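You operate a simulated robot arm through the tools that you are given. There is no shell and no other tool. Be economical: measure what you need, move in short steps, check, and stop when the job is done.

You run a simulated robot arm. Do the job below in one go: nothing can be reset, and whatever is moved stays where it is left.

Task
Purge and zero the analyser on air, then measure gas jar G2.
Fine: Wait for STEADY before zeroing and again on the jar. End with the pump off and the plug back in the air socket.

The check looks at the end state, three seconds after you hand in, the way a careful person would. Anything else that was tipped, shoved, dropped, spilled or broken makes it a failure.

Robot
A 7-joint arm with a two-finger parallel gripper, fixed in place. Base frame: the origin is at the foot of the arm, x ahead of it, y to its left, z up; the work surface is at about z = 0.85. Lengths are in m, angles in rad, forces in N, time in s.
With the tool pointing down near the work surface it reaches from about 0.22 to 0.74 m from the base axis. Its first joint turns from -2.897 to 2.897 rad. Payload 1.57 kg.
The tool frame sits at the grasp point between the pads (the TCP): z along the fingers, y along the line on which they close. The tips reach 0.03 m beyond it. The gripper opens to 0.11 m. The fingers are 0.024 m wide and 0.012 m thick; the gripper's body (0.048 by 0.112 m) begins 0.078 m behind the TCP.
Orientation is that of the tool frame in the base frame, as a unit quaternion [w, x, y, z]. With the fingers straight down and closing along the base's y, the tool's x points along the base's -x, its y along +y and its z along -z.

Tools
- The arm moves only by the tool arm_command. Its arguments are lists of equal length, an entry for each row: "translation": the shift along the base's x, y, z in m, a list of three; "delta_rot": the turn, a rotation vector about the base's x, y, z in rad, a list of three. In form: {"translation": [[tx, ty, tz], ...], "delta_rot": [[rx, ry, rz], ...]}. A call has 1 to 8 rows; each row shifts and turns the commanded pose from where the row before left it. "grip" is the finger opening in m, from 0 to 0.11, set as the call begins (left out, the last holds). Rows are played at 5 a second. More than 0.05 m and 0.15 rad between two rows, or a gripper value outside its range, and nothing of the call is played. Where a pose cannot be reached the arm comes as near as it can. A force on the tool above 40 N (or 10 N above the force at the start of the call, whichever is more), or a blocked arm, ends the call early, and 0.2 s more pass. The fingers move at their own pace (about 0.045 m/s each) and stop on an object; they squeeze with about 43 N. The grip force told is the motor's: it shows also when the fingers shut on nothing. Time passes only in rows, and 0.2 s behind the last, so rows that do not move let the fingers close. The reply holds the time, the measured pose of the TCP, the force on the tool along the base axes, the opening and the grip force, in the units named above and with some noise.
- Cameras (640 x 400 px; columns grow to the right, rows downward): "scene" is fixed at [0.3938, -0.5039, 1.7018]; the picture's right is [-0.12, 0.99, 0.00], its down [0.77, 0.09, -0.63] and it looks along [-0.62, -0.08, -0.78] (base axes); focal length 309 px, centre (320, 200). "wrist" rides on the gripper at [0.07, 0.016, -0.141] in the tool frame; the picture's right is [-0.23, 0.97, 0.00], its down [-0.85, -0.20, -0.48] and it looks along [-0.47, -0.11, 0.88] (tool axes); focal length 222 px, centre (320, 200). There is no depth. A picture from a camera that has moved, and an enlarged one, comes with that camera's place and axes in the base frame and with its lens. The place of the scene camera against the robot may be out by one fixed shift of up to 0.012 m in any direction.
- capture(camera): a new picture of that camera. It takes no simulated time.
- slide_trunk(by): slides the trunk up (or, below 0, down) by that many m; the arm rides with it, the base frame stays. It gives what a move gives, with no picture.
- close_up(camera, box): a new picture of the part [left, top, right, bottom] of that camera's present view, enlarged. It takes no simulated time.
- job_done(): hands the job in; it is judged then, once.

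Go step by step. Nothing tells you positions but the pictures and the camera data: compare them with the known pose of the tool, close in by small moves and look again before you grip or let go. The budget is 120 turns and 84 pictures, counting those below and the enlarged ones. Unless the task says otherwise, let go and move clear before handing in, and close with one line.

The tools are called after "Call:" by a JSON object that holds its "name" and its "arguments". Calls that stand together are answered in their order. arm_command: Moves the arm, as the interface text tells. Its arguments: {"type":"object","properties":{"translation":{"type":"array","items":{"type":"array","items":{"type":"number"}}},"delta_rot":{"type":"array","items":{"type":"array","items":{"type":"number"}}},"grip":{"type":"number"}},"required":["translation","delta_rot"]} The other tools are called the same way: slide_trunk (by) slides the trunk up or down; capture (camera) takes a picture; close_up (camera, box) takes an enlarged picture of a part of a camera's view; job_done () hands the job in.

At the start:

```text
clock: 0.0
eef_pos: [0.0521, -0.3794, 1.3747]
tool_rot: [0.0, 0.0, 1.0, 0.0]
contact_force: [0.4, -0.2, -0.2]
finger_gap: 0.1098
grasp_force: 0.0
trunk travel left (down, up): [-0.53, 0.06]
```

scene: 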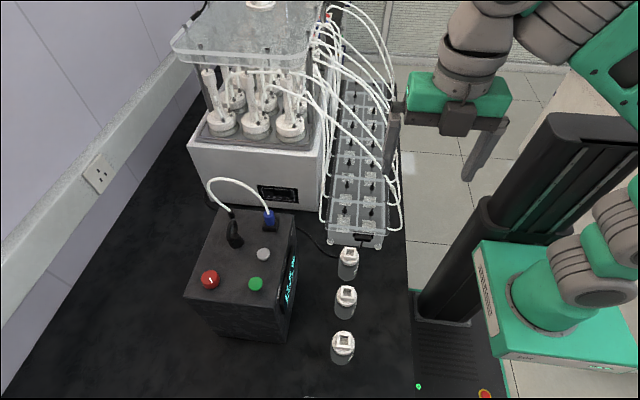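
wrist: 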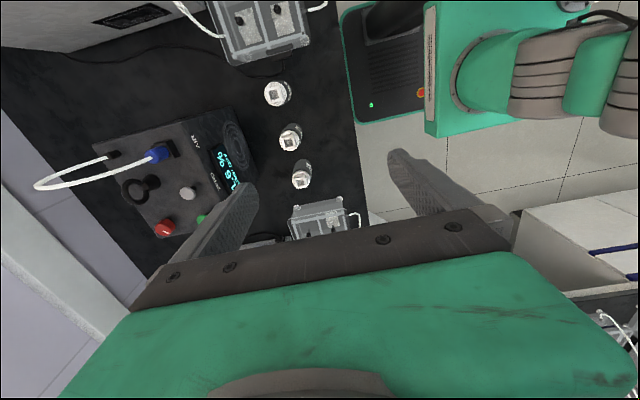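

I see an analyser box with a red knob, a green button, a grey button, a black socket and a blue plug on a hose, plus three jars. I'll enlarge the views to read the labels.

Call:
{"name": "close_up", "arguments": {"camera": "scene", "box": [170, 170, 310, 350]}}

Call:
{"name": "close_up", "arguments": {"camera": "scene", "box": [310, 230, 390, 380]}}

Call:
{"name": "close_up", "arguments": {"camera": "wrist", "box": [80, 60, 340, 250]}}

```text
2.22 times, centred on (240, 260) of scene
camera zoom: at [0.3938, -0.5039, 1.7018], right [-0.12, 0.99, 0.0], down [0.77, 0.09, -0.63], along [-0.62, -0.08, -0.78], focal length 686 px, centre (498, 67)
```

zoom: 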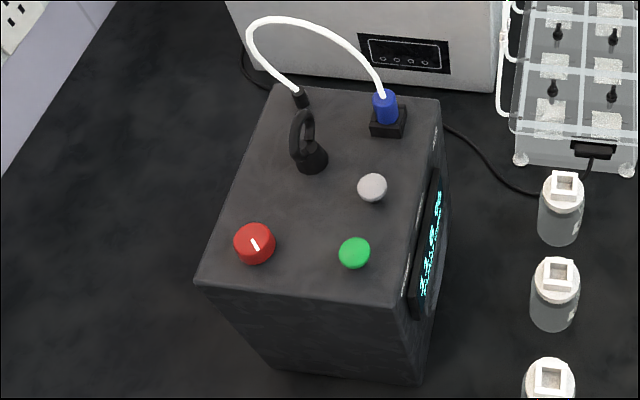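

```text
2.67 times, centred on (350, 305) of scene
camera zoom: at [0.3938, -0.5039, 1.7018], right [-0.12, 0.99, 0.0], down [0.77, 0.09, -0.63], along [-0.62, -0.08, -0.78], focal length 824 px, centre (240, -80)
```

zoom: 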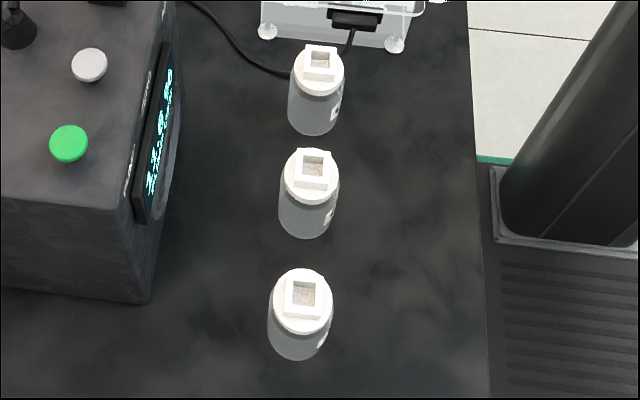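

```text
2.11 times, centred on (210, 155) of wrist
camera zoom: at [-0.017, -0.3637, 1.5167], right [0.23, 0.97, 0.0], down [0.85, -0.2, 0.48], along [0.47, -0.11, -0.88], focal length 468 px, centre (552, 295)
```

zoom: 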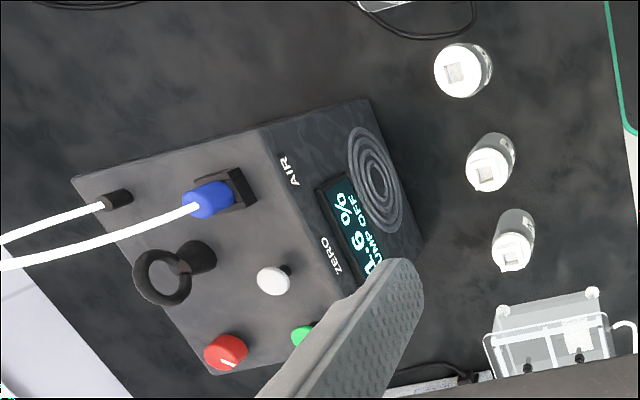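

The box top is at about z=1.10 and the jars are around y=-0.48, at x≈-0.02, 0.09 and 0.20. I'll yaw the tool so the wrist camera looks toward -y at the front labels.

Call:
{"name": "arm_command", "arguments": {"translation": [[0, 0.02, 0], [0, 0.02, 0], [0, 0.02, 0], [0, 0.02, 0], [0, 0, 0], [0, 0, 0], [0, 0, 0], [0, 0, 0]], "delta_rot": [[0, 0, -0.1428], [0, 0, -0.1428], [0, 0, -0.1428], [0, 0, -0.1428], [0, 0, -0.1428], [0, 0, -0.1428], [0, 0, -0.1428], [0, 0, -0.1428]]}}

Call:
{"name": "arm_command", "arguments": {"translation": [[0, 0, 0], [0, 0, 0], [0, 0, 0]], "delta_rot": [[0, 0, -0.1428], [0, 0, -0.1428], [0, 0, -0.1428]]}}

Call:
{"name": "capture", "arguments": {"camera": "wrist"}}

```text
clock: 1.8
eef_pos: [0.0517, -0.301, 1.3747]
tool_rot: [0.002, 0.525, 0.851, -0.002]
contact_force: [-0.4, -3.2, -4.7]
finger_gap: 0.11
grasp_force: 0.1
trunk travel left (down, up): [-0.53, 0.06]
stopped in row 8: the force on the tool passed its limit (the readings are from after the stop); the commanded pose is now the measured one
```

```text
clock: 2.1
eef_pos: [0.053, -0.3028, 1.3755]
tool_rot: [0.003, 0.536, 0.844, -0.006]
contact_force: [-0.9, -3.1, -3.2]
finger_gap: 0.1097
grasp_force: 0.1
trunk travel left (down, up): [-0.53, 0.06]
stopped in row 1: the force on the tool passed its limit (the readings are from after the stop); the commanded pose is now the measured one
```

```text
78 pictures are left
camera wrist: at [0.0383, -0.2312, 1.5153], right [0.98, 0.21, 0.0], down [0.18, -0.85, 0.49], along [0.1, -0.48, -0.87], focal length 222 px, centre (320, 200)
```

wrist: 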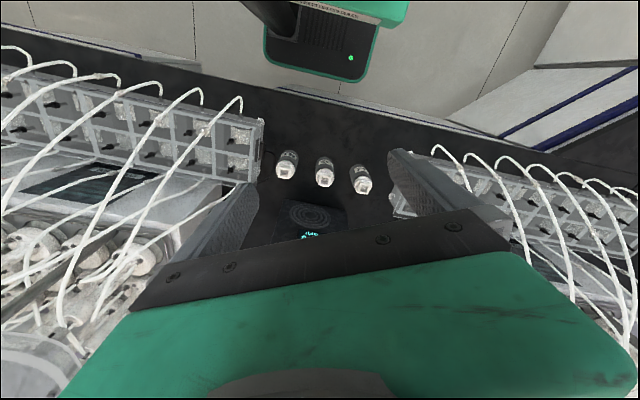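

The motion stopped on a force limit, so I'll check the scene for contact.

Call:
{"name": "capture", "arguments": {"camera": "scene"}}

Call:
{"name": "close_up", "arguments": {"camera": "wrist", "box": [260, 130, 400, 250]}}

```text
77 pictures are left
```

scene: 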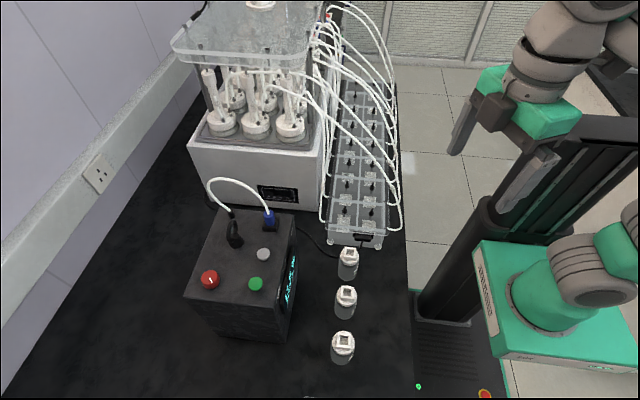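

```text
3.33 times, centred on (330, 190) of wrist
camera zoom: at [0.0383, -0.2312, 1.5153], right [0.98, 0.21, 0.0], down [0.18, -0.85, 0.49], along [0.1, -0.48, -0.87], focal length 740 px, centre (287, 233)
```

zoom: 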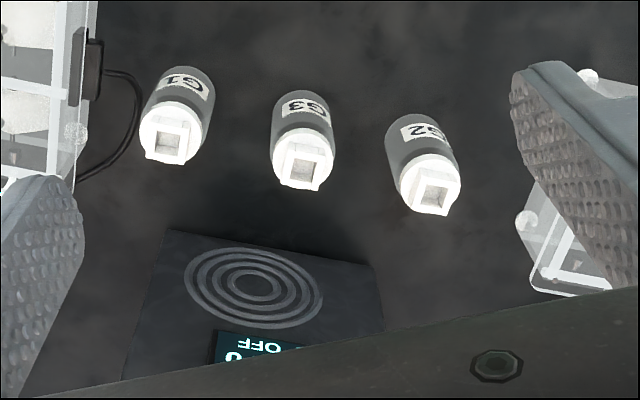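

Jars: G1 is at x≈-0.02, G3 in the middle, G2 at x≈0.20. The gripper finger was close to the trunk column. I'll move away, rotate back, and view the analyser from a better spot.

Call:
{"name": "arm_command", "arguments": {"translation": [[0, -0.04, 0], [0, -0.04, 0], [0.0, -0.04, 0], [0.02, -0.04, 0], [0.02, 0, 0], [0.02, 0, 0], [0.02, 0, 0], [0.02, 0, 0]], "delta_rot": [[0, 0, 0.14], [0, 0, 0.14], [0, 0, 0.14], [0, 0, 0.14], [0, 0, 0.14], [0, 0, 0.14], [0, 0, 0.14], [0, 0, 0.14]]}}

Call:
{"name": "capture", "arguments": {"camera": "wrist"}}

```text
clock: 3.9
eef_pos: [0.1537, -0.453, 1.3576]
tool_rot: [0.005, 0.006, 1.0, -0.005]
contact_force: [-0.3, 0.2, 0.5]
finger_gap: 0.11
grasp_force: 0.1
out of reach, approached as far as the arm can: row 4, 7
trunk travel left (down, up): [-0.53, 0.06]
```

```text
75 pictures are left
camera wrist: at [0.0825, -0.4351, 1.4979], right [0.24, 0.97, -0.01], down [0.85, -0.21, 0.49], along [0.47, -0.12, -0.87], focal length 222 px, centre (320, 200)
```

wrist: 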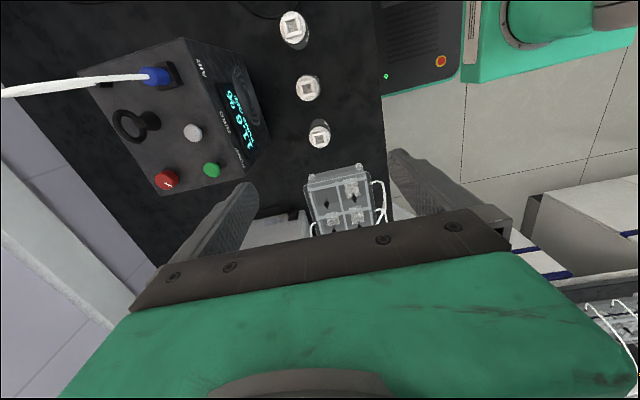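

Call:
{"name": "close_up", "arguments": {"camera": "wrist", "box": [70, 30, 280, 200]}}

Call:
{"name": "close_up", "arguments": {"camera": "wrist", "box": [185, 50, 275, 180]}}

Call:
{"name": "close_up", "arguments": {"camera": "wrist", "box": [265, 0, 345, 160]}}

```text
2.35 times, centred on (175, 115) of wrist
camera zoom: at [0.0825, -0.4351, 1.4979], right [0.24, 0.97, -0.01], down [0.85, -0.21, 0.49], along [0.47, -0.12, -0.87], focal length 523 px, centre (661, 400)
```

zoom: 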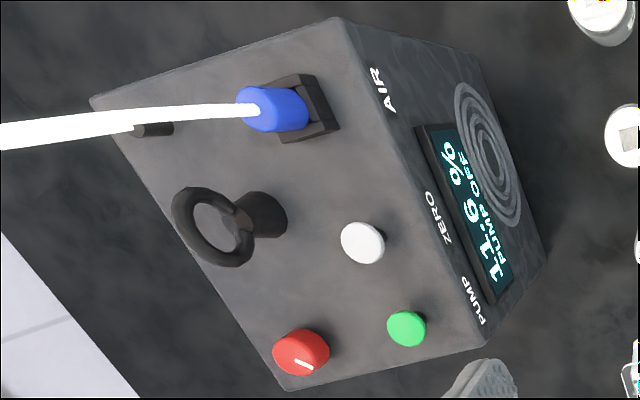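

```text
3.08 times, centred on (230, 115) of wrist
camera zoom: at [0.0825, -0.4351, 1.4979], right [0.24, 0.97, -0.01], down [0.85, -0.21, 0.49], along [0.47, -0.12, -0.87], focal length 684 px, centre (597, 462)
```

zoom: 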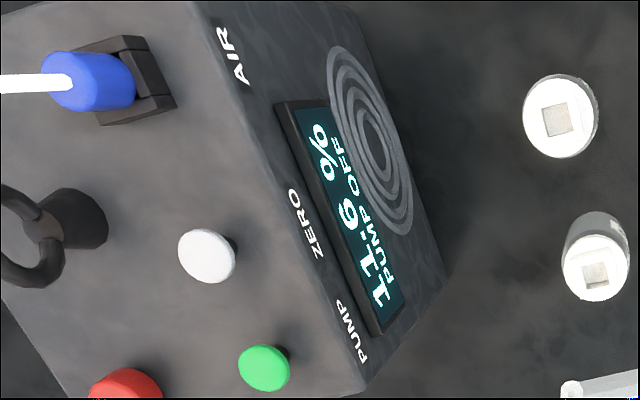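

```text
2.50 times, centred on (305, 80) of wrist
camera zoom: at [0.0825, -0.4351, 1.4979], right [0.24, 0.97, -0.01], down [0.85, -0.21, 0.49], along [0.47, -0.12, -0.87], focal length 555 px, centre (358, 500)
```

zoom: 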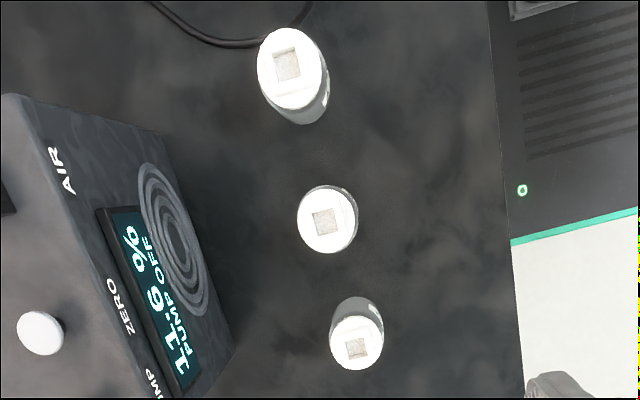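

PUMP is the green button at ≈(0.170,-0.645) and ZERO is the white one at ≈(0.109,-0.643). The blue plug sits in AIR at ≈(0.029,-0.645,1.165). I'll lower the trunk for reach and yaw so the camera is on the +y side.

Call:
{"name": "slide_trunk", "arguments": {"by": -0.12}}

Call:
{"name": "arm_command", "arguments": {"translation": [[0, 0, 0.02], [0, 0, 0.01], [0, 0, 0.01], [0, 0, 0], [0, 0, 0], [0, 0, 0], [0, 0, 0], [0, 0, 0]], "delta_rot": [[0, 0, -0.14], [0, 0, -0.14], [0, 0, -0.14], [0, 0, -0.14], [0, 0, -0.14], [0, 0, -0.14], [0, 0, -0.14], [0, 0, -0.14]], "grip": 0.0}}

Call:
{"name": "arm_command", "arguments": {"translation": [[0, 0, 0], [0, 0, 0], [0, 0, 0.0]], "delta_rot": [[0, 0, -0.14], [0, 0, -0.14], [0, 0, -0.155]]}}

Call:
{"name": "capture", "arguments": {"camera": "scene"}}

```text
clock: 5.4
eef_pos: [0.1531, -0.452, 1.2377]
tool_rot: [0.005, 0.007, 1.0, -0.005]
contact_force: [-0.1, -0.2, -0.2]
finger_gap: 0.11
grasp_force: 0.1
trunk travel left (down, up): [-0.41, 0.18]
```

```text
clock: 6.9
eef_pos: [0.1514, -0.4437, 1.2452]
tool_rot: [0.005, 0.389, 0.921, -0.012]
contact_force: [1.4, -6.8, -8.2]
finger_gap: 0.0
grasp_force: 12.6
out of reach, approached as far as the arm can: row 1, 2, 3
trunk travel left (down, up): [-0.41, 0.18]
stopped in row 7: the force on the tool passed its limit (the readings are from after the stop); the commanded pose is now the measured one
```

```text
refused: row 3 steps farther than a row can; nothing moved
```

```text
71 pictures are left
```

scene: 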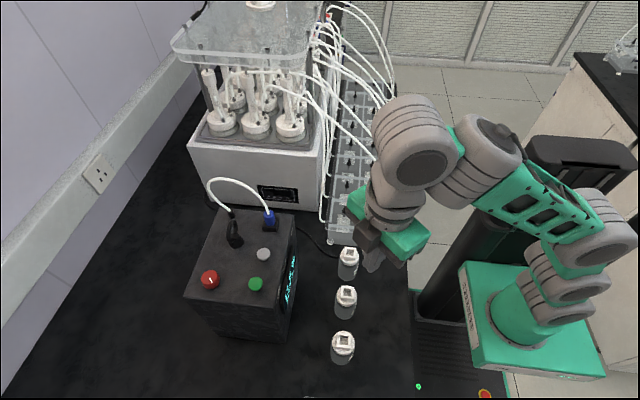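

The arm is near the top of its reach envelope, so the trunk needs to go up. I'll raise it fully and continue the yaw lower down.

Call:
{"name": "slide_trunk", "arguments": {"by": 0.18}}

Call:
{"name": "arm_command", "arguments": {"translation": [[0, -0.02, -0.03], [0, -0.02, -0.03], [0, 0, -0.03], [0, 0, -0.03]], "delta_rot": [[0, 0, 0], [0, 0, 0], [0, 0, 0], [0, 0, 0]]}}

Call:
{"name": "arm_command", "arguments": {"translation": [[0, 0, 0], [0, 0, 0], [0, 0, 0], [0, 0, 0], [0, 0, 0], [0, 0, 0]], "delta_rot": [[0, 0, -0.12], [0, 0, -0.12], [0, 0, -0.12], [0, 0, -0.12], [0, 0, -0.12], [0, 0, -0.12]]}}

```text
clock: 8.9
eef_pos: [0.1505, -0.4439, 1.4243]
tool_rot: [0.005, 0.389, 0.921, -0.011]
contact_force: [-5.9, -10.0, -12.5]
finger_gap: 0.0002
grasp_force: 21.1
trunk travel left (down, up): [-0.59, 0.0]
```

```text
clock: 9.9
eef_pos: [0.1503, -0.4845, 1.3043]
tool_rot: [0.006, 0.389, 0.921, -0.011]
contact_force: [0.0, 0.8, 0.1]
finger_gap: 0.0
grasp_force: 21.8
trunk travel left (down, up): [-0.59, 0.0]
```

```text
clock: 11.3
eef_pos: [0.151, -0.4833, 1.3041]
tool_rot: [0.001, 0.69, 0.724, -0.012]
contact_force: [0.0, -0.1, 0.5]
finger_gap: 0.0
grasp_force: 21.1
trunk travel left (down, up): [-0.59, 0.0]
```

The yaw worked. Now I'll tilt slightly, with the palm toward the base, and hover over the green PUMP button.

Call:
{"name": "arm_command", "arguments": {"translation": [[0.004, -0.02, 0], [0.004, -0.03, 0], [0.004, -0.03, 0], [0.004, -0.03, -0.01], [0.003, -0.03, -0.02], [0, -0.013, -0.03]], "delta_rot": [[-0.1, 0, -0.04], [-0.1, 0, 0], [-0.1, 0, 0], [0, 0, 0], [0, 0, 0], [0, 0, 0]]}}

Call:
{"name": "capture", "arguments": {"camera": "scene"}}

Call:
{"name": "capture", "arguments": {"camera": "wrist"}}

```text
clock: 12.7
eef_pos: [0.1695, -0.6372, 1.2462]
tool_rot: [0.106, 0.696, 0.701, -0.119]
contact_force: [-0.9, -0.2, 0.7]
finger_gap: 0.0
grasp_force: 21.6
trunk travel left (down, up): [-0.59, 0.0]
```

```text
70 pictures are left
```

scene: 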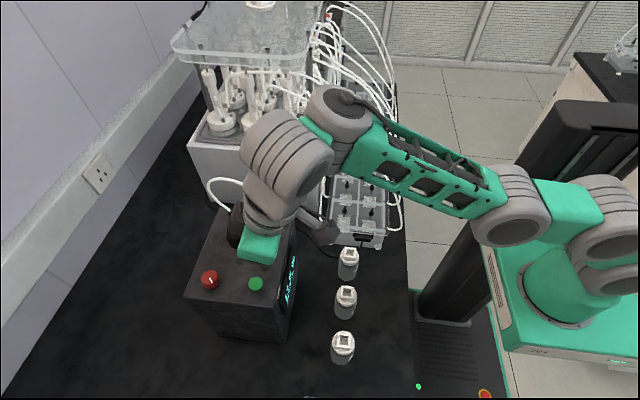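

```text
69 pictures are left
camera wrist: at [0.1872, -0.5276, 1.3579], right [0.98, -0.21, 0.05], down [-0.18, -0.66, 0.73], along [-0.12, -0.72, -0.69], focal length 222 px, centre (320, 200)
```

wrist: 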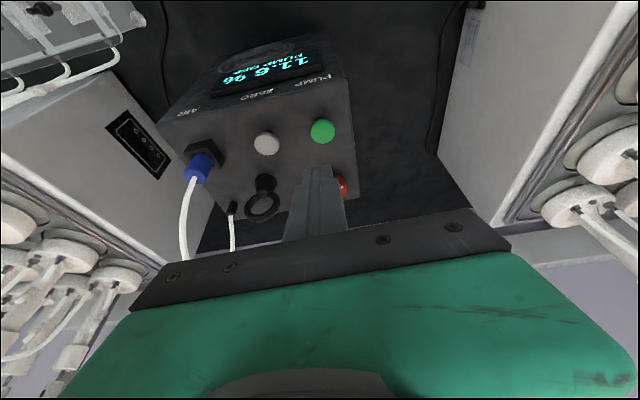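

Triangulated, green is at (0.174,-0.653,1.138) and white at (0.110,-0.651,1.138). I'll align over green and come down.

Call:
{"name": "arm_command", "arguments": {"translation": [[0.004, -0.013, 0], [0, 0, -0.03], [0, 0, -0.025], [0, 0, -0.008]], "delta_rot": [[0, 0, 0], [0, 0, 0], [0, 0, 0], [0, 0, 0]]}}

Call:
{"name": "capture", "arguments": {"camera": "wrist"}}

```text
clock: 13.7
eef_pos: [0.1747, -0.6506, 1.1823]
tool_rot: [0.106, 0.695, 0.702, -0.118]
contact_force: [-0.6, -0.5, -0.1]
finger_gap: 0.0
grasp_force: 21.0
trunk travel left (down, up): [-0.59, 0.0]
```

```text
68 pictures are left
camera wrist: at [0.1919, -0.5405, 1.294], right [0.98, -0.21, 0.05], down [-0.18, -0.66, 0.73], along [-0.12, -0.72, -0.69], focal length 222 px, centre (320, 200)
```

wrist: 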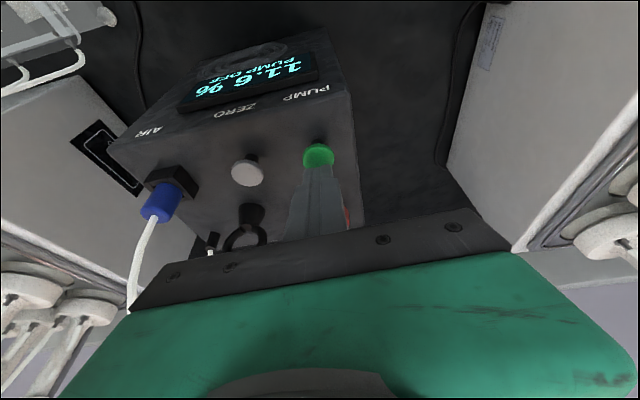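

The tip is just above the button. I'll lower it in small steps.

Call:
{"name": "arm_command", "arguments": {"translation": [[0, 0, -0.006], [0, 0, -0.004], [0, 0, -0.003]], "delta_rot": [[0, 0, 0], [0, 0, 0], [0, 0, 0]]}}

Call:
{"name": "close_up", "arguments": {"camera": "wrist", "box": [120, 30, 360, 250]}}

```text
clock: 14.5
eef_pos: [0.1735, -0.6487, 1.1696]
tool_rot: [0.106, 0.695, 0.702, -0.119]
contact_force: [1.4, -0.9, 2.0]
finger_gap: 0.0
grasp_force: 21.3
trunk travel left (down, up): [-0.59, 0.0]
```

```text
1.82 times, centred on (240, 140) of wrist
camera zoom: at [0.1914, -0.5397, 1.2813], right [0.98, -0.21, 0.05], down [-0.18, -0.66, 0.73], along [-0.12, -0.72, -0.69], focal length 404 px, centre (466, 309)
```

zoom: 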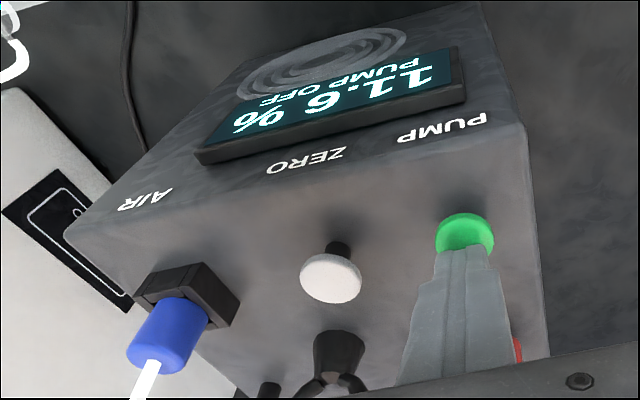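

Contact is just starting at about 2 N. I'll press a little further.

Call:
{"name": "arm_command", "arguments": {"translation": [[0, 0, -0.003], [0, 0, -0.003]], "delta_rot": [[0, 0, 0], [0, 0, 0]]}}

Call:
{"name": "close_up", "arguments": {"camera": "wrist", "box": [120, 30, 360, 250]}}

```text
clock: 15.1
eef_pos: [0.1728, -0.6497, 1.1646]
tool_rot: [0.106, 0.695, 0.701, -0.118]
contact_force: [-0.7, 1.1, 4.0]
finger_gap: 0.0
grasp_force: 21.2
trunk travel left (down, up): [-0.59, 0.0]
```

```text
1.82 times, centred on (240, 140) of wrist
camera zoom: at [0.1914, -0.5394, 1.2755], right [0.98, -0.21, 0.05], down [-0.18, -0.66, 0.73], along [-0.12, -0.72, -0.69], focal length 404 px, centre (466, 309)
```

zoom: 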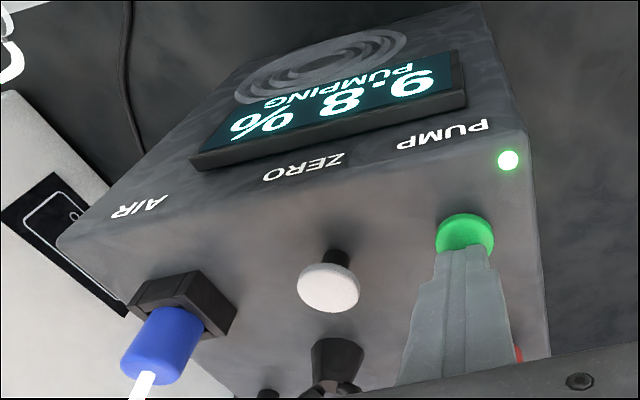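

The pump is running. I'll lift, move over the white ZERO button and wait for STEADY.

Call:
{"name": "arm_command", "arguments": {"translation": [[0, 0, 0.025], [-0.032, 0.001, 0.01], [-0.031, 0.001, 0], [0, 0, 0], [0, 0, 0], [0, 0, 0], [0, 0, 0], [0, 0, 0]], "delta_rot": [[0, 0, 0], [0, 0, 0], [0, 0, 0], [0, 0, 0], [0, 0, 0], [0, 0, 0], [0, 0, 0], [0, 0, 0]]}}

Call:
{"name": "capture", "arguments": {"camera": "wrist"}}

```text
clock: 16.9
eef_pos: [0.1111, -0.6457, 1.1974]
tool_rot: [0.105, 0.696, 0.701, -0.118]
contact_force: [0.5, 0.3, -0.4]
finger_gap: 0.0002
grasp_force: 21.2
trunk travel left (down, up): [-0.59, 0.0]
```

```text
65 pictures are left
camera wrist: at [0.1292, -0.5367, 1.3091], right [0.98, -0.21, 0.05], down [-0.18, -0.66, 0.73], along [-0.12, -0.72, -0.69], focal length 222 px, centre (320, 200)
```

wrist: 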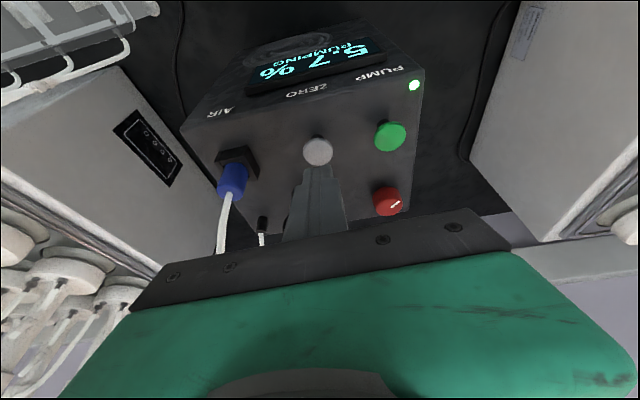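

Aligned over ZERO, with the reading falling. I'll wait.

Call:
{"name": "arm_command", "arguments": {"translation": [[0, -0.002, -0.015], [0, 0, 0], [0, 0, 0], [0, 0, 0], [0, 0, 0], [0, 0, 0], [0, 0, 0], [0, 0, 0]], "delta_rot": [[0, 0, 0], [0, 0, 0], [0, 0, 0], [0, 0, 0], [0, 0, 0], [0, 0, 0], [0, 0, 0], [0, 0, 0]]}}

Call:
{"name": "arm_command", "arguments": {"translation": [[0, 0, 0], [0, 0, 0], [0, 0, 0], [0, 0, 0], [0, 0, 0], [0, 0, 0], [0, 0, 0], [0, 0, 0]], "delta_rot": [[0, 0, 0], [0, 0, 0], [0, 0, 0], [0, 0, 0], [0, 0, 0], [0, 0, 0], [0, 0, 0], [0, 0, 0]]}}

Call:
{"name": "arm_command", "arguments": {"translation": [[0, 0, 0], [0, 0, 0], [0, 0, 0], [0, 0, 0], [0, 0, 0], [0, 0, 0], [0, 0, 0], [0, 0, 0]], "delta_rot": [[0, 0, 0], [0, 0, 0], [0, 0, 0], [0, 0, 0], [0, 0, 0], [0, 0, 0], [0, 0, 0], [0, 0, 0]]}}

Call:
{"name": "capture", "arguments": {"camera": "wrist"}}

```text
clock: 18.7
eef_pos: [0.1104, -0.6494, 1.1827]
tool_rot: [0.105, 0.696, 0.701, -0.118]
contact_force: [0.3, -0.3, -0.3]
finger_gap: 0.0
grasp_force: 21.4
trunk travel left (down, up): [-0.59, 0.0]
```

```text
clock: 20.5
eef_pos: [0.1107, -0.6484, 1.1827]
tool_rot: [0.105, 0.695, 0.702, -0.118]
contact_force: [-0.2, 0.9, -0.1]
finger_gap: 0.0
grasp_force: 21.6
trunk travel left (down, up): [-0.59, 0.0]
```

```text
clock: 22.3
eef_pos: [0.1118, -0.6485, 1.1833]
tool_rot: [0.105, 0.695, 0.701, -0.119]
contact_force: [0.6, 0.4, 0.1]
finger_gap: 0.0001
grasp_force: 21.2
trunk travel left (down, up): [-0.59, 0.0]
```

```text
64 pictures are left
camera wrist: at [0.1291, -0.5393, 1.2953], right [0.98, -0.21, 0.05], down [-0.18, -0.66, 0.73], along [-0.12, -0.72, -0.69], focal length 222 px, centre (320, 200)
```

wrist: 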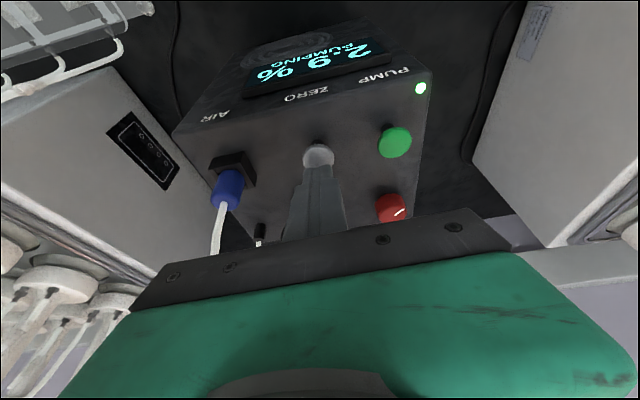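

Call:
{"name": "arm_command", "arguments": {"translation": [[0, 0, 0], [0, 0, 0], [0, 0, 0], [0, 0, 0], [0, 0, 0], [0, 0, 0], [0, 0, 0], [0, 0, 0]], "delta_rot": [[0, 0, 0], [0, 0, 0], [0, 0, 0], [0, 0, 0], [0, 0, 0], [0, 0, 0], [0, 0, 0], [0, 0, 0]]}}

Call:
{"name": "arm_command", "arguments": {"translation": [[0, 0, 0], [0, 0, 0], [0, 0, 0], [0, 0, 0], [0, 0, 0], [0, 0, 0], [0, 0, 0], [0, 0, 0]], "delta_rot": [[0, 0, 0], [0, 0, 0], [0, 0, 0], [0, 0, 0], [0, 0, 0], [0, 0, 0], [0, 0, 0], [0, 0, 0]]}}

Call:
{"name": "arm_command", "arguments": {"translation": [[0, 0, 0], [0, 0, 0], [0, 0, 0], [0, 0, 0], [0, 0, 0], [0, 0, 0], [0, 0, 0], [0, 0, 0]], "delta_rot": [[0, 0, 0], [0, 0, 0], [0, 0, 0], [0, 0, 0], [0, 0, 0], [0, 0, 0], [0, 0, 0], [0, 0, 0]]}}

Call:
{"name": "close_up", "arguments": {"camera": "wrist", "box": [180, 20, 440, 180]}}

```text
clock: 24.1
eef_pos: [0.1109, -0.6494, 1.1831]
tool_rot: [0.105, 0.695, 0.701, -0.118]
contact_force: [0.3, -0.4, 0.1]
finger_gap: 0.0002
grasp_force: 21.4
trunk travel left (down, up): [-0.59, 0.0]
```

```text
clock: 25.9
eef_pos: [0.1105, -0.6483, 1.1837]
tool_rot: [0.106, 0.695, 0.701, -0.119]
contact_force: [-0.3, 0.4, 0.3]
finger_gap: 0.0
grasp_force: 21.8
trunk travel left (down, up): [-0.59, 0.0]
```

```text
clock: 27.7
eef_pos: [0.1108, -0.6496, 1.1838]
tool_rot: [0.105, 0.695, 0.701, -0.118]
contact_force: [-0.5, 0.0, 0.2]
finger_gap: 0.0
grasp_force: 21.6
trunk travel left (down, up): [-0.59, 0.0]
```

```text
2.46 times, centred on (310, 100) of wrist
camera zoom: at [0.1291, -0.5393, 1.2953], right [0.98, -0.21, 0.05], down [-0.18, -0.66, 0.73], along [-0.12, -0.72, -0.69], focal length 547 px, centre (345, 446)
```

zoom: 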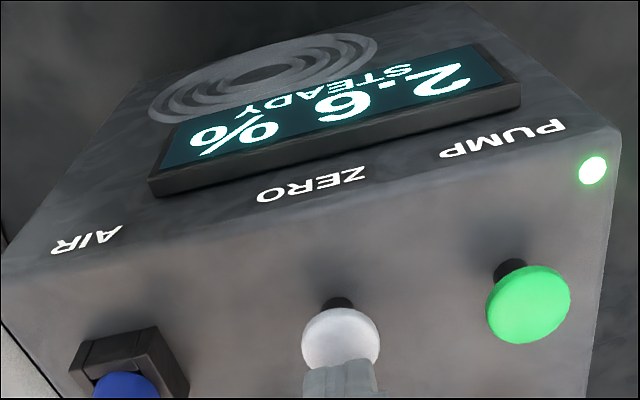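

STEADY at 2.6 %. Now I'll press ZERO.

Call:
{"name": "arm_command", "arguments": {"translation": [[0, 0, -0.006], [0, 0, -0.004], [0, 0, -0.003], [0, 0, -0.003], [0, 0, -0.003]], "delta_rot": [[0, 0, 0], [0, 0, 0], [0, 0, 0], [0, 0, 0], [0, 0, 0]]}}

Call:
{"name": "close_up", "arguments": {"camera": "wrist", "box": [180, 20, 440, 180]}}

```text
clock: 28.9
eef_pos: [0.1112, -0.6535, 1.1663]
tool_rot: [0.103, 0.696, 0.701, -0.117]
contact_force: [0.7, -0.2, 3.1]
finger_gap: 0.0
grasp_force: 20.9
out of reach, approached as far as the arm can: row 4
trunk travel left (down, up): [-0.59, 0.0]
```

```text
2.46 times, centred on (310, 100) of wrist
camera zoom: at [0.1295, -0.5446, 1.2788], right [0.98, -0.21, 0.05], down [-0.18, -0.67, 0.72], along [-0.12, -0.72, -0.69], focal length 547 px, centre (345, 446)
```

zoom: 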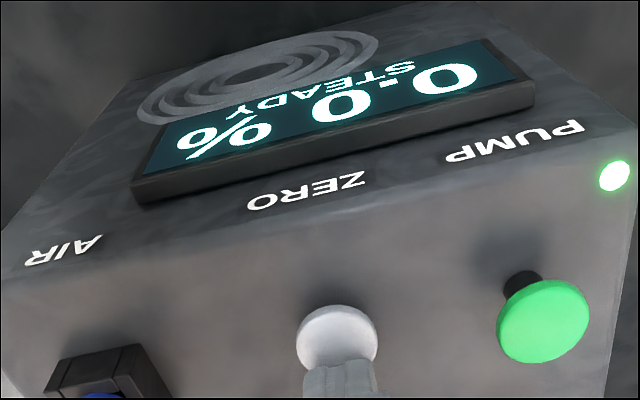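

Zeroed: 0.0 % STEADY. I'll lift, open and move above the blue plug at ≈(0.028,-0.654,1.15).

Call:
{"name": "arm_command", "arguments": {"translation": [[0, 0.003, 0.03], [0, 0.003, 0.03], [-0.03, 0.002, 0.015], [-0.03, 0, 0], [-0.024, 0, 0]], "delta_rot": [[0, 0, 0], [0, 0, 0], [0, 0, 0], [0, 0, 0], [0, 0, 0]], "grip": 0.06}}

Call:
{"name": "capture", "arguments": {"camera": "wrist"}}

Call:
{"name": "capture", "arguments": {"camera": "scene"}}

```text
clock: 30.1
eef_pos: [0.0278, -0.6453, 1.2399]
tool_rot: [0.105, 0.696, 0.7, -0.119]
contact_force: [-0.4, -0.1, 0.4]
finger_gap: 0.0599
grasp_force: 0.2
trunk travel left (down, up): [-0.59, 0.0]
```

```text
61 pictures are left
camera wrist: at [0.0467, -0.5352, 1.3527], right [0.98, -0.21, 0.05], down [-0.18, -0.66, 0.73], along [-0.12, -0.72, -0.69], focal length 222 px, centre (320, 200)
```

wrist: 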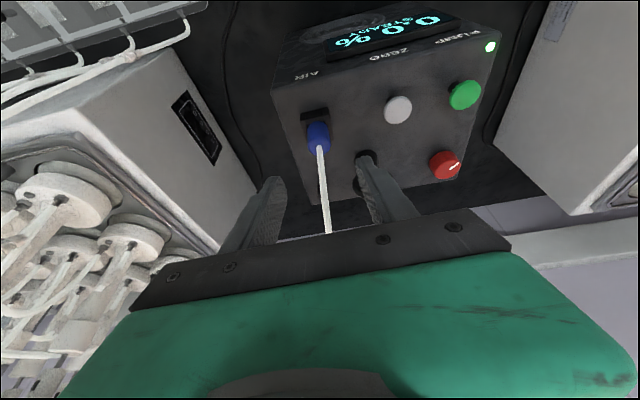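

```text
60 pictures are left
```

scene: 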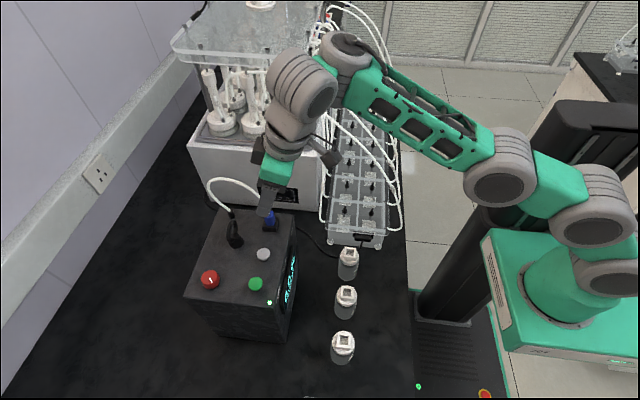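

The plug is centred between the fingers at x≈0.029. I'll lower partway with a narrower opening and look again.

Call:
{"name": "arm_command", "arguments": {"translation": [[0.001, -0.005, -0.02], [0, -0.005, -0.025]], "delta_rot": [[0, 0, 0], [0, 0, 0]], "grip": 0.05}}

Call:
{"name": "close_up", "arguments": {"camera": "wrist", "box": [220, 80, 440, 260]}}

Call:
{"name": "close_up", "arguments": {"camera": "scene", "box": [200, 140, 320, 260]}}

```text
clock: 30.7
eef_pos: [0.0286, -0.655, 1.1935]
tool_rot: [0.105, 0.696, 0.701, -0.119]
contact_force: [0.2, -0.4, -0.3]
finger_gap: 0.05
grasp_force: 0.1
trunk travel left (down, up): [-0.59, 0.0]
```

```text
2.22 times, centred on (330, 170) of wrist
camera zoom: at [0.046, -0.5469, 1.3066], right [0.98, -0.21, 0.05], down [-0.18, -0.66, 0.73], along [-0.12, -0.72, -0.69], focal length 494 px, centre (298, 267)
```

zoom: 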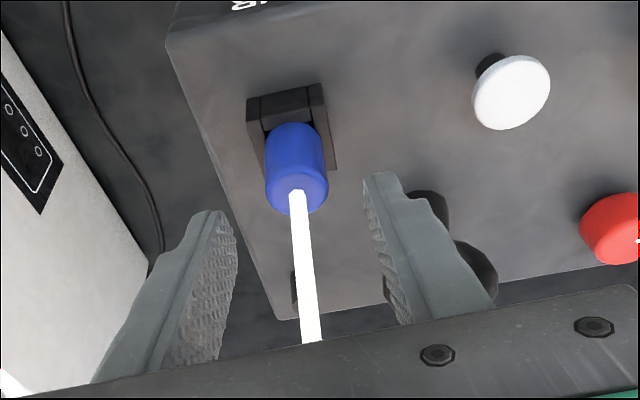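

```text
3.33 times, centred on (260, 200) of scene
camera zoom: at [0.3938, -0.5039, 1.7018], right [-0.12, 0.99, 0.0], down [0.77, 0.09, -0.63], along [-0.62, -0.08, -0.78], focal length 1030 px, centre (520, 200)
```

zoom: 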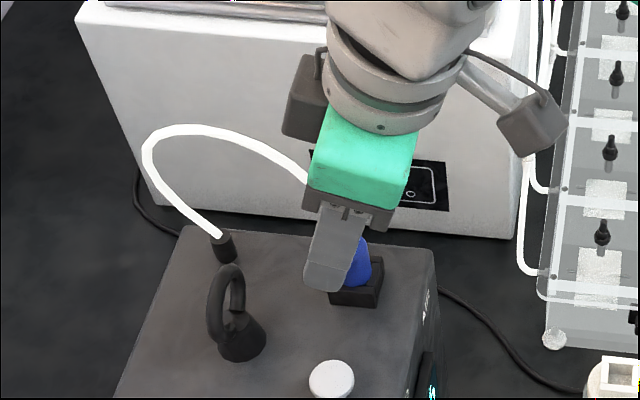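

The fingers straddle the plug evenly. The plug spans z≈1.135–1.177 at y≈-0.651. I'll lower to TCP z≈1.170 and check before closing.

Call:
{"name": "arm_command", "arguments": {"translation": [[0.001, 0.003, -0.012], [0, 0.003, -0.011]], "delta_rot": [[0, 0, 0], [0, 0, 0]]}}

Call:
{"name": "close_up", "arguments": {"camera": "wrist", "box": [220, 80, 440, 260]}}

Call:
{"name": "close_up", "arguments": {"camera": "scene", "box": [230, 180, 310, 240]}}

```text
clock: 31.3
eef_pos: [0.0288, -0.6528, 1.1727]
tool_rot: [0.105, 0.695, 0.701, -0.117]
contact_force: [0.8, -0.5, 0.6]
finger_gap: 0.0502
grasp_force: 0.0
trunk travel left (down, up): [-0.59, 0.0]
```

```text
2.22 times, centred on (330, 170) of wrist
camera zoom: at [0.0476, -0.5433, 1.2854], right [0.98, -0.21, 0.05], down [-0.18, -0.67, 0.72], along [-0.12, -0.72, -0.69], focal length 494 px, centre (298, 267)
```

zoom: 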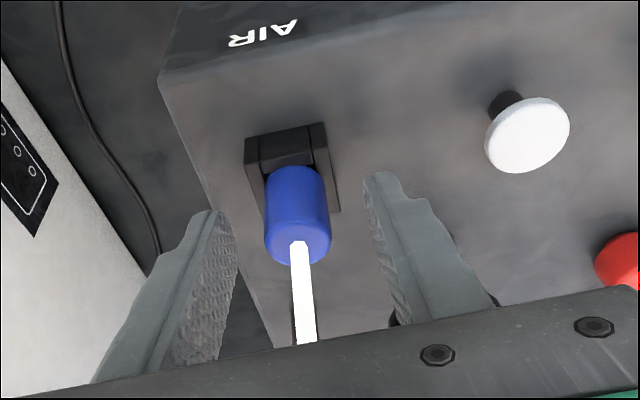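

```text
6.67 times, centred on (270, 210) of scene
camera zoom: at [0.3938, -0.5039, 1.7018], right [-0.12, 0.99, 0.0], down [0.77, 0.09, -0.63], along [-0.62, -0.08, -0.78], focal length 2059 px, centre (653, 133)
```

zoom: 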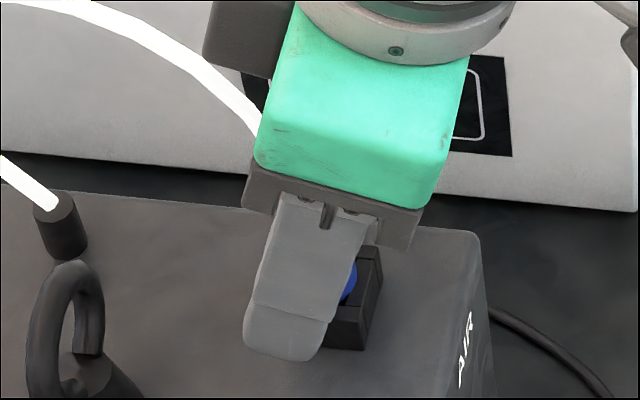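

The plug axis is about 8 mm to the +y side of the finger centreline. I'll shift +y and close.

Call:
{"name": "arm_command", "arguments": {"translation": [[0.001, 0.008, -0.002]], "delta_rot": [[0, 0, 0]]}}

Call:
{"name": "close_up", "arguments": {"camera": "scene", "box": [230, 180, 310, 240]}}

Call:
{"name": "close_up", "arguments": {"camera": "wrist", "box": [220, 80, 440, 260]}}

```text
clock: 31.7
eef_pos: [0.0304, -0.6519, 1.1745]
tool_rot: [0.105, 0.695, 0.702, -0.117]
contact_force: [-0.1, -0.2, -0.3]
finger_gap: 0.0501
grasp_force: 0.2
out of reach, approached as far as the arm can: row 1
trunk travel left (down, up): [-0.59, 0.0]
```

```text
6.67 times, centred on (270, 210) of scene
camera zoom: at [0.3938, -0.5039, 1.7018], right [-0.12, 0.99, 0.0], down [0.77, 0.09, -0.63], along [-0.62, -0.08, -0.78], focal length 2059 px, centre (653, 133)
```

zoom: 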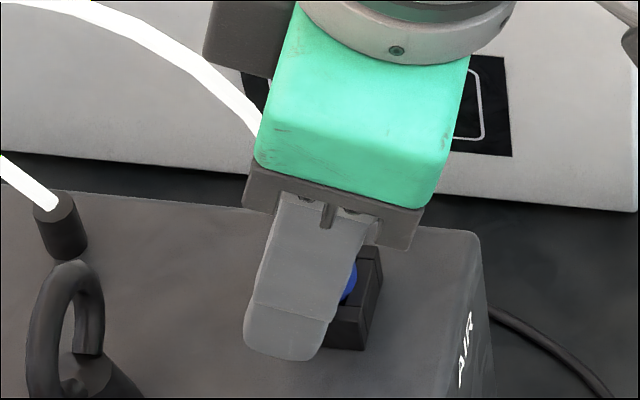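

```text
2.22 times, centred on (330, 170) of wrist
camera zoom: at [0.0477, -0.5431, 1.2856], right [0.98, -0.21, 0.05], down [-0.18, -0.67, 0.72], along [-0.12, -0.72, -0.69], focal length 494 px, centre (298, 267)
```

zoom: 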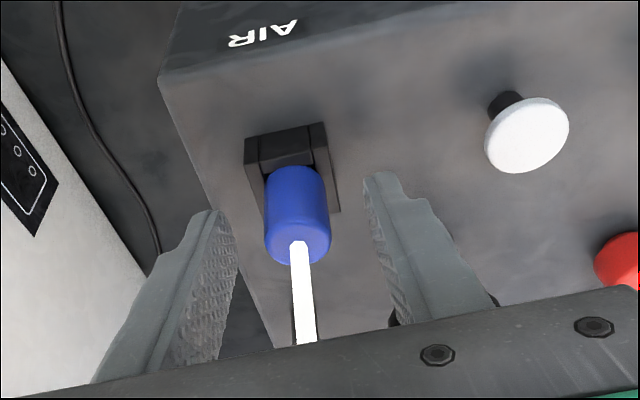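

The arm reports it's at its limit here, so I'll reduce the tilt a little while shifting +y.

Call:
{"name": "arm_command", "arguments": {"translation": [[0, 0.003, 0.001], [0, 0.003, 0]], "delta_rot": [[0.06, 0, 0], [0.06, 0, 0]]}}

```text
clock: 32.3
eef_pos: [0.0296, -0.6452, 1.1742]
tool_rot: [0.063, 0.7, 0.707, -0.076]
contact_force: [-0.7, 0.6, -0.1]
finger_gap: 0.0501
grasp_force: 0.0
trunk travel left (down, up): [-0.59, 0.0]
```

That worked: TCP (0.0296,-0.645,1.174) with a smaller tilt. I'll lower slightly and close on the plug.

Call:
{"name": "arm_command", "arguments": {"translation": [[0, -0.001, -0.004]], "delta_rot": [[0, 0, 0]]}}

Call:
{"name": "arm_command", "arguments": {"translation": [[0, 0, 0], [0, 0, 0], [0, 0, 0]], "delta_rot": [[0, 0, 0], [0, 0, 0], [0, 0, 0]], "grip": 0.0}}

Call:
{"name": "capture", "arguments": {"camera": "wrist"}}

Call:
{"name": "close_up", "arguments": {"camera": "scene", "box": [230, 180, 310, 240]}}

```text
clock: 32.7
eef_pos: [0.0302, -0.6462, 1.1701]
tool_rot: [0.062, 0.7, 0.707, -0.076]
contact_force: [0.5, 0.7, -0.2]
finger_gap: 0.05
grasp_force: 0.0
trunk travel left (down, up): [-0.59, 0.0]
```

```text
clock: 33.5
eef_pos: [0.0289, -0.6468, 1.1713]
tool_rot: [0.063, 0.701, 0.706, -0.077]
contact_force: [0.3, -0.1, 0.4]
finger_gap: 0.0209
grasp_force: 24.2
trunk travel left (down, up): [-0.59, 0.0]
```

```text
53 pictures are left
camera wrist: at [0.0478, -0.5512, 1.2953], right [0.98, -0.22, 0.03], down [-0.18, -0.75, 0.64], along [-0.12, -0.63, -0.77], focal length 222 px, centre (320, 200)
```

wrist: 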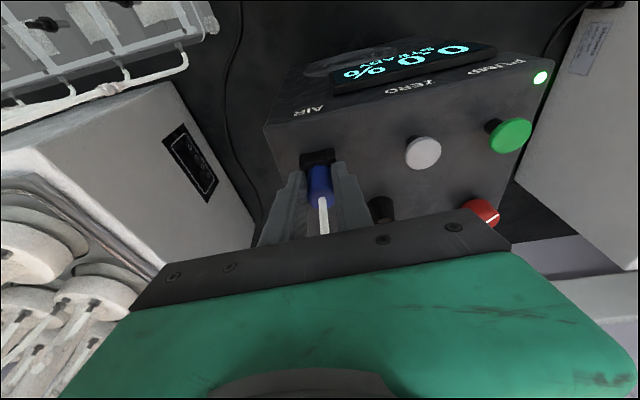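

```text
6.67 times, centred on (270, 210) of scene
camera zoom: at [0.3938, -0.5039, 1.7018], right [-0.12, 0.99, 0.0], down [0.77, 0.09, -0.63], along [-0.62, -0.08, -0.78], focal length 2059 px, centre (653, 133)
```

zoom: 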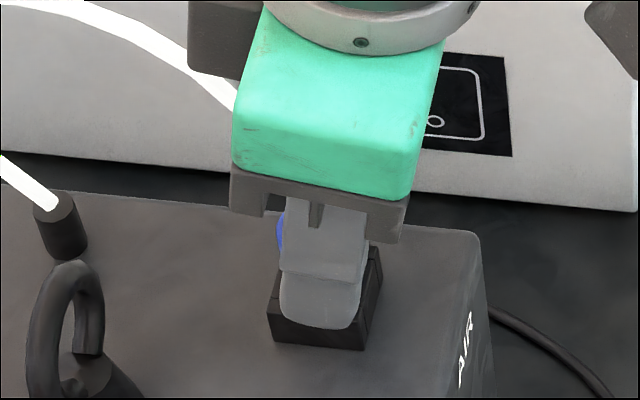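

The plug is gripped (0.021 m). I'll pull it straight up.

Call:
{"name": "arm_command", "arguments": {"translation": [[0, 0, 0.005], [0, 0, 0.01], [0, 0, 0.015], [0, 0, 0.02], [0, 0, 0.02]], "delta_rot": [[0, 0, 0], [0, 0, 0], [0, 0, 0], [0, 0, 0], [0, 0, 0]]}}

Call:
{"name": "close_up", "arguments": {"camera": "scene", "box": [190, 140, 330, 260]}}

Call:
{"name": "capture", "arguments": {"camera": "wrist"}}

```text
clock: 34.7
eef_pos: [0.0307, -0.6481, 1.2415]
tool_rot: [0.064, 0.701, 0.707, -0.077]
contact_force: [0.2, -0.1, -0.3]
finger_gap: 0.02
grasp_force: 33.9
trunk travel left (down, up): [-0.59, 0.0]
```

```text
3.33 times, centred on (260, 200) of scene
camera zoom: at [0.3938, -0.5039, 1.7018], right [-0.12, 0.99, 0.0], down [0.77, 0.09, -0.63], along [-0.62, -0.08, -0.78], focal length 1030 px, centre (520, 200)
```

zoom: 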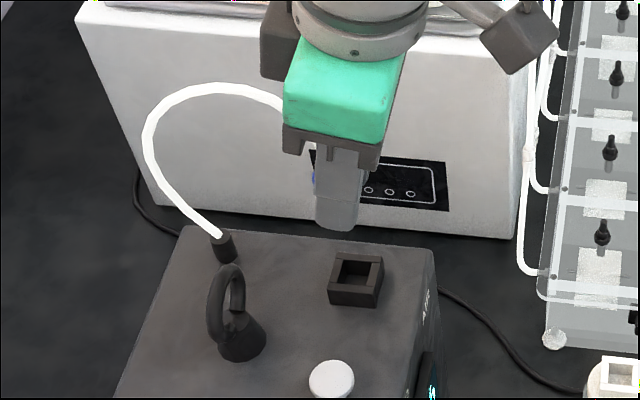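

```text
50 pictures are left
camera wrist: at [0.0481, -0.5522, 1.3658], right [0.98, -0.22, 0.03], down [-0.18, -0.75, 0.64], along [-0.12, -0.63, -0.77], focal length 222 px, centre (320, 200)
```

wrist: 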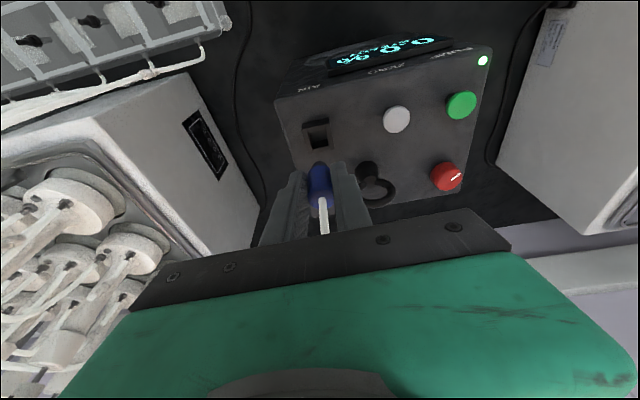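

The plug is out. G2's hole is at ≈(0.208,-0.469,0.957). I'll carry the plug over at this height.

Call:
{"name": "arm_command", "arguments": {"translation": [[0.0, 0.03, 0], [0.03, 0.03, 0], [0.03, 0.03, 0], [0.03, 0.03, 0], [0.03, 0.03, 0], [0.03, 0.029, 0], [0.028, 0, 0]], "delta_rot": [[0, 0, 0], [0, 0, 0], [0, 0, 0], [0, 0, 0], [0, 0, 0], [0, 0, 0], [0, 0, 0]]}}

Call:
{"name": "capture", "arguments": {"camera": "wrist"}}

Call:
{"name": "capture", "arguments": {"camera": "scene"}}

```text
clock: 36.3
eef_pos: [0.2103, -0.4668, 1.2419]
tool_rot: [0.063, 0.7, 0.707, -0.077]
contact_force: [0.0, -0.1, -0.7]
finger_gap: 0.0201
grasp_force: 33.6
trunk travel left (down, up): [-0.59, 0.0]
```

```text
49 pictures are left
camera wrist: at [0.2284, -0.3721, 1.3655], right [0.98, -0.22, 0.03], down [-0.18, -0.75, 0.64], along [-0.12, -0.63, -0.77], focal length 222 px, centre (320, 200)
```

wrist: 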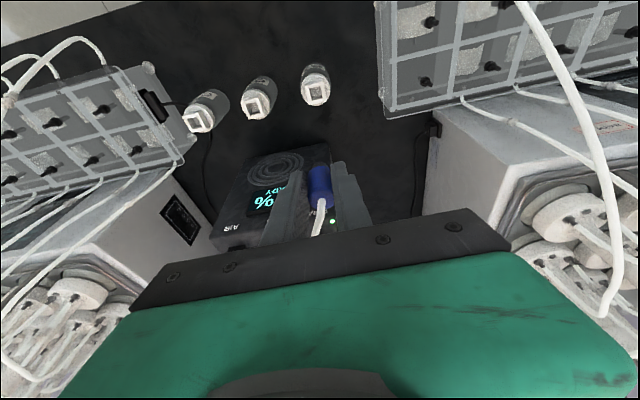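

```text
48 pictures are left
```

scene: 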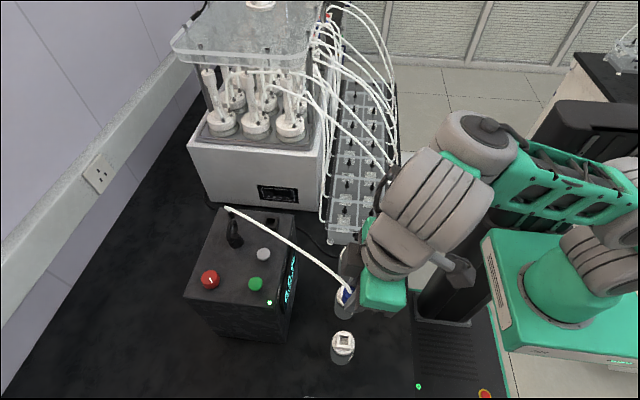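

The plug is held over G2 (hole ≈(0.208,-0.470)). I'll descend toward a hover above it.

Call:
{"name": "arm_command", "arguments": {"translation": [[0, 0.002, -0.04], [0, 0.001, -0.04], [0, 0, -0.04], [0, 0, -0.03], [-0.001, 0, -0.03]], "delta_rot": [[0, 0, 0], [0, 0, 0], [0, 0, 0], [0, 0, 0], [0, 0, 0]]}}

Call:
{"name": "capture", "arguments": {"camera": "wrist"}}

Call:
{"name": "capture", "arguments": {"camera": "scene"}}

```text
clock: 37.5
eef_pos: [0.2096, -0.4639, 1.1933]
tool_rot: [0.06, 0.701, 0.707, -0.075]
contact_force: [-0.3, -0.2, 0.6]
finger_gap: 0.0202
grasp_force: 33.9
out of reach, approached as far as the arm can: row 2, 3, 4, 5
trunk travel left (down, up): [-0.59, 0.0]
```

```text
47 pictures are left
camera wrist: at [0.2274, -0.3697, 1.3185], right [0.98, -0.22, 0.02], down [-0.18, -0.75, 0.64], along [-0.12, -0.62, -0.77], focal length 222 px, centre (320, 200)
```

wrist: 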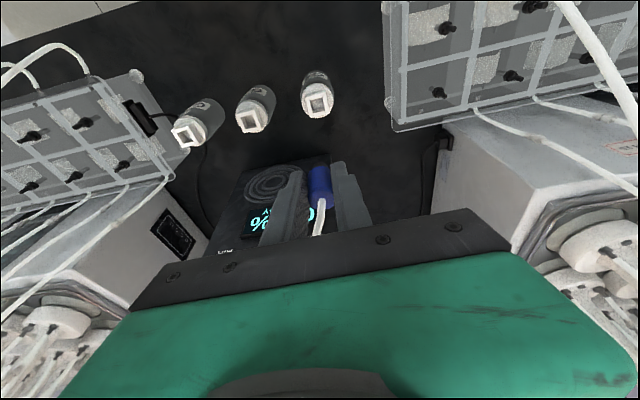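

```text
46 pictures are left
```

scene: 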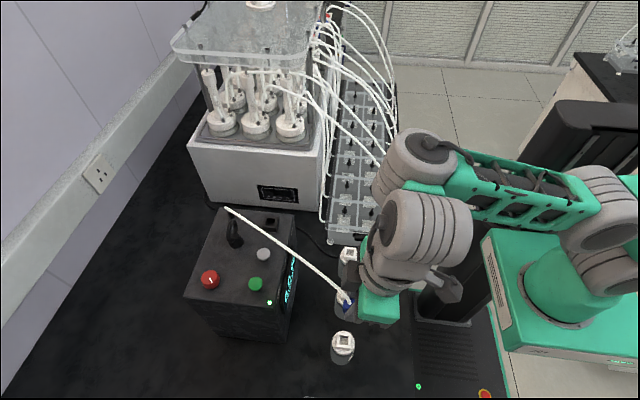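

The arm won't go lower by itself at this trunk height, so I'll lower the trunk.

Call:
{"name": "slide_trunk", "arguments": {"by": -0.12}}

Call:
{"name": "capture", "arguments": {"camera": "wrist"}}

Call:
{"name": "close_up", "arguments": {"camera": "scene", "box": [200, 190, 420, 380]}}

```text
clock: 39.0
eef_pos: [0.2096, -0.4635, 1.0727]
tool_rot: [0.06, 0.701, 0.707, -0.074]
contact_force: [0.0, -0.2, -0.1]
finger_gap: 0.0203
grasp_force: 33.3
trunk travel left (down, up): [-0.47, 0.12]
```

```text
45 pictures are left
camera wrist: at [0.2274, -0.3698, 1.1987], right [0.98, -0.22, 0.02], down [-0.18, -0.75, 0.64], along [-0.12, -0.62, -0.77], focal length 222 px, centre (320, 200)
```

wrist: 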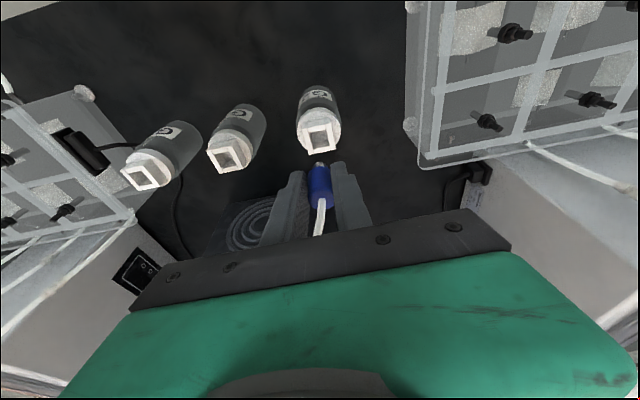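

```text
2.11 times, centred on (310, 285) of scene
camera zoom: at [0.3938, -0.5039, 1.7018], right [-0.12, 0.99, 0.0], down [0.77, 0.09, -0.63], along [-0.62, -0.08, -0.78], focal length 650 px, centre (341, 21)
```

zoom: 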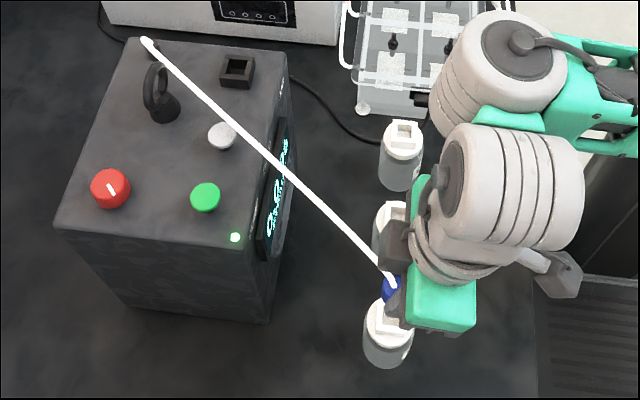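

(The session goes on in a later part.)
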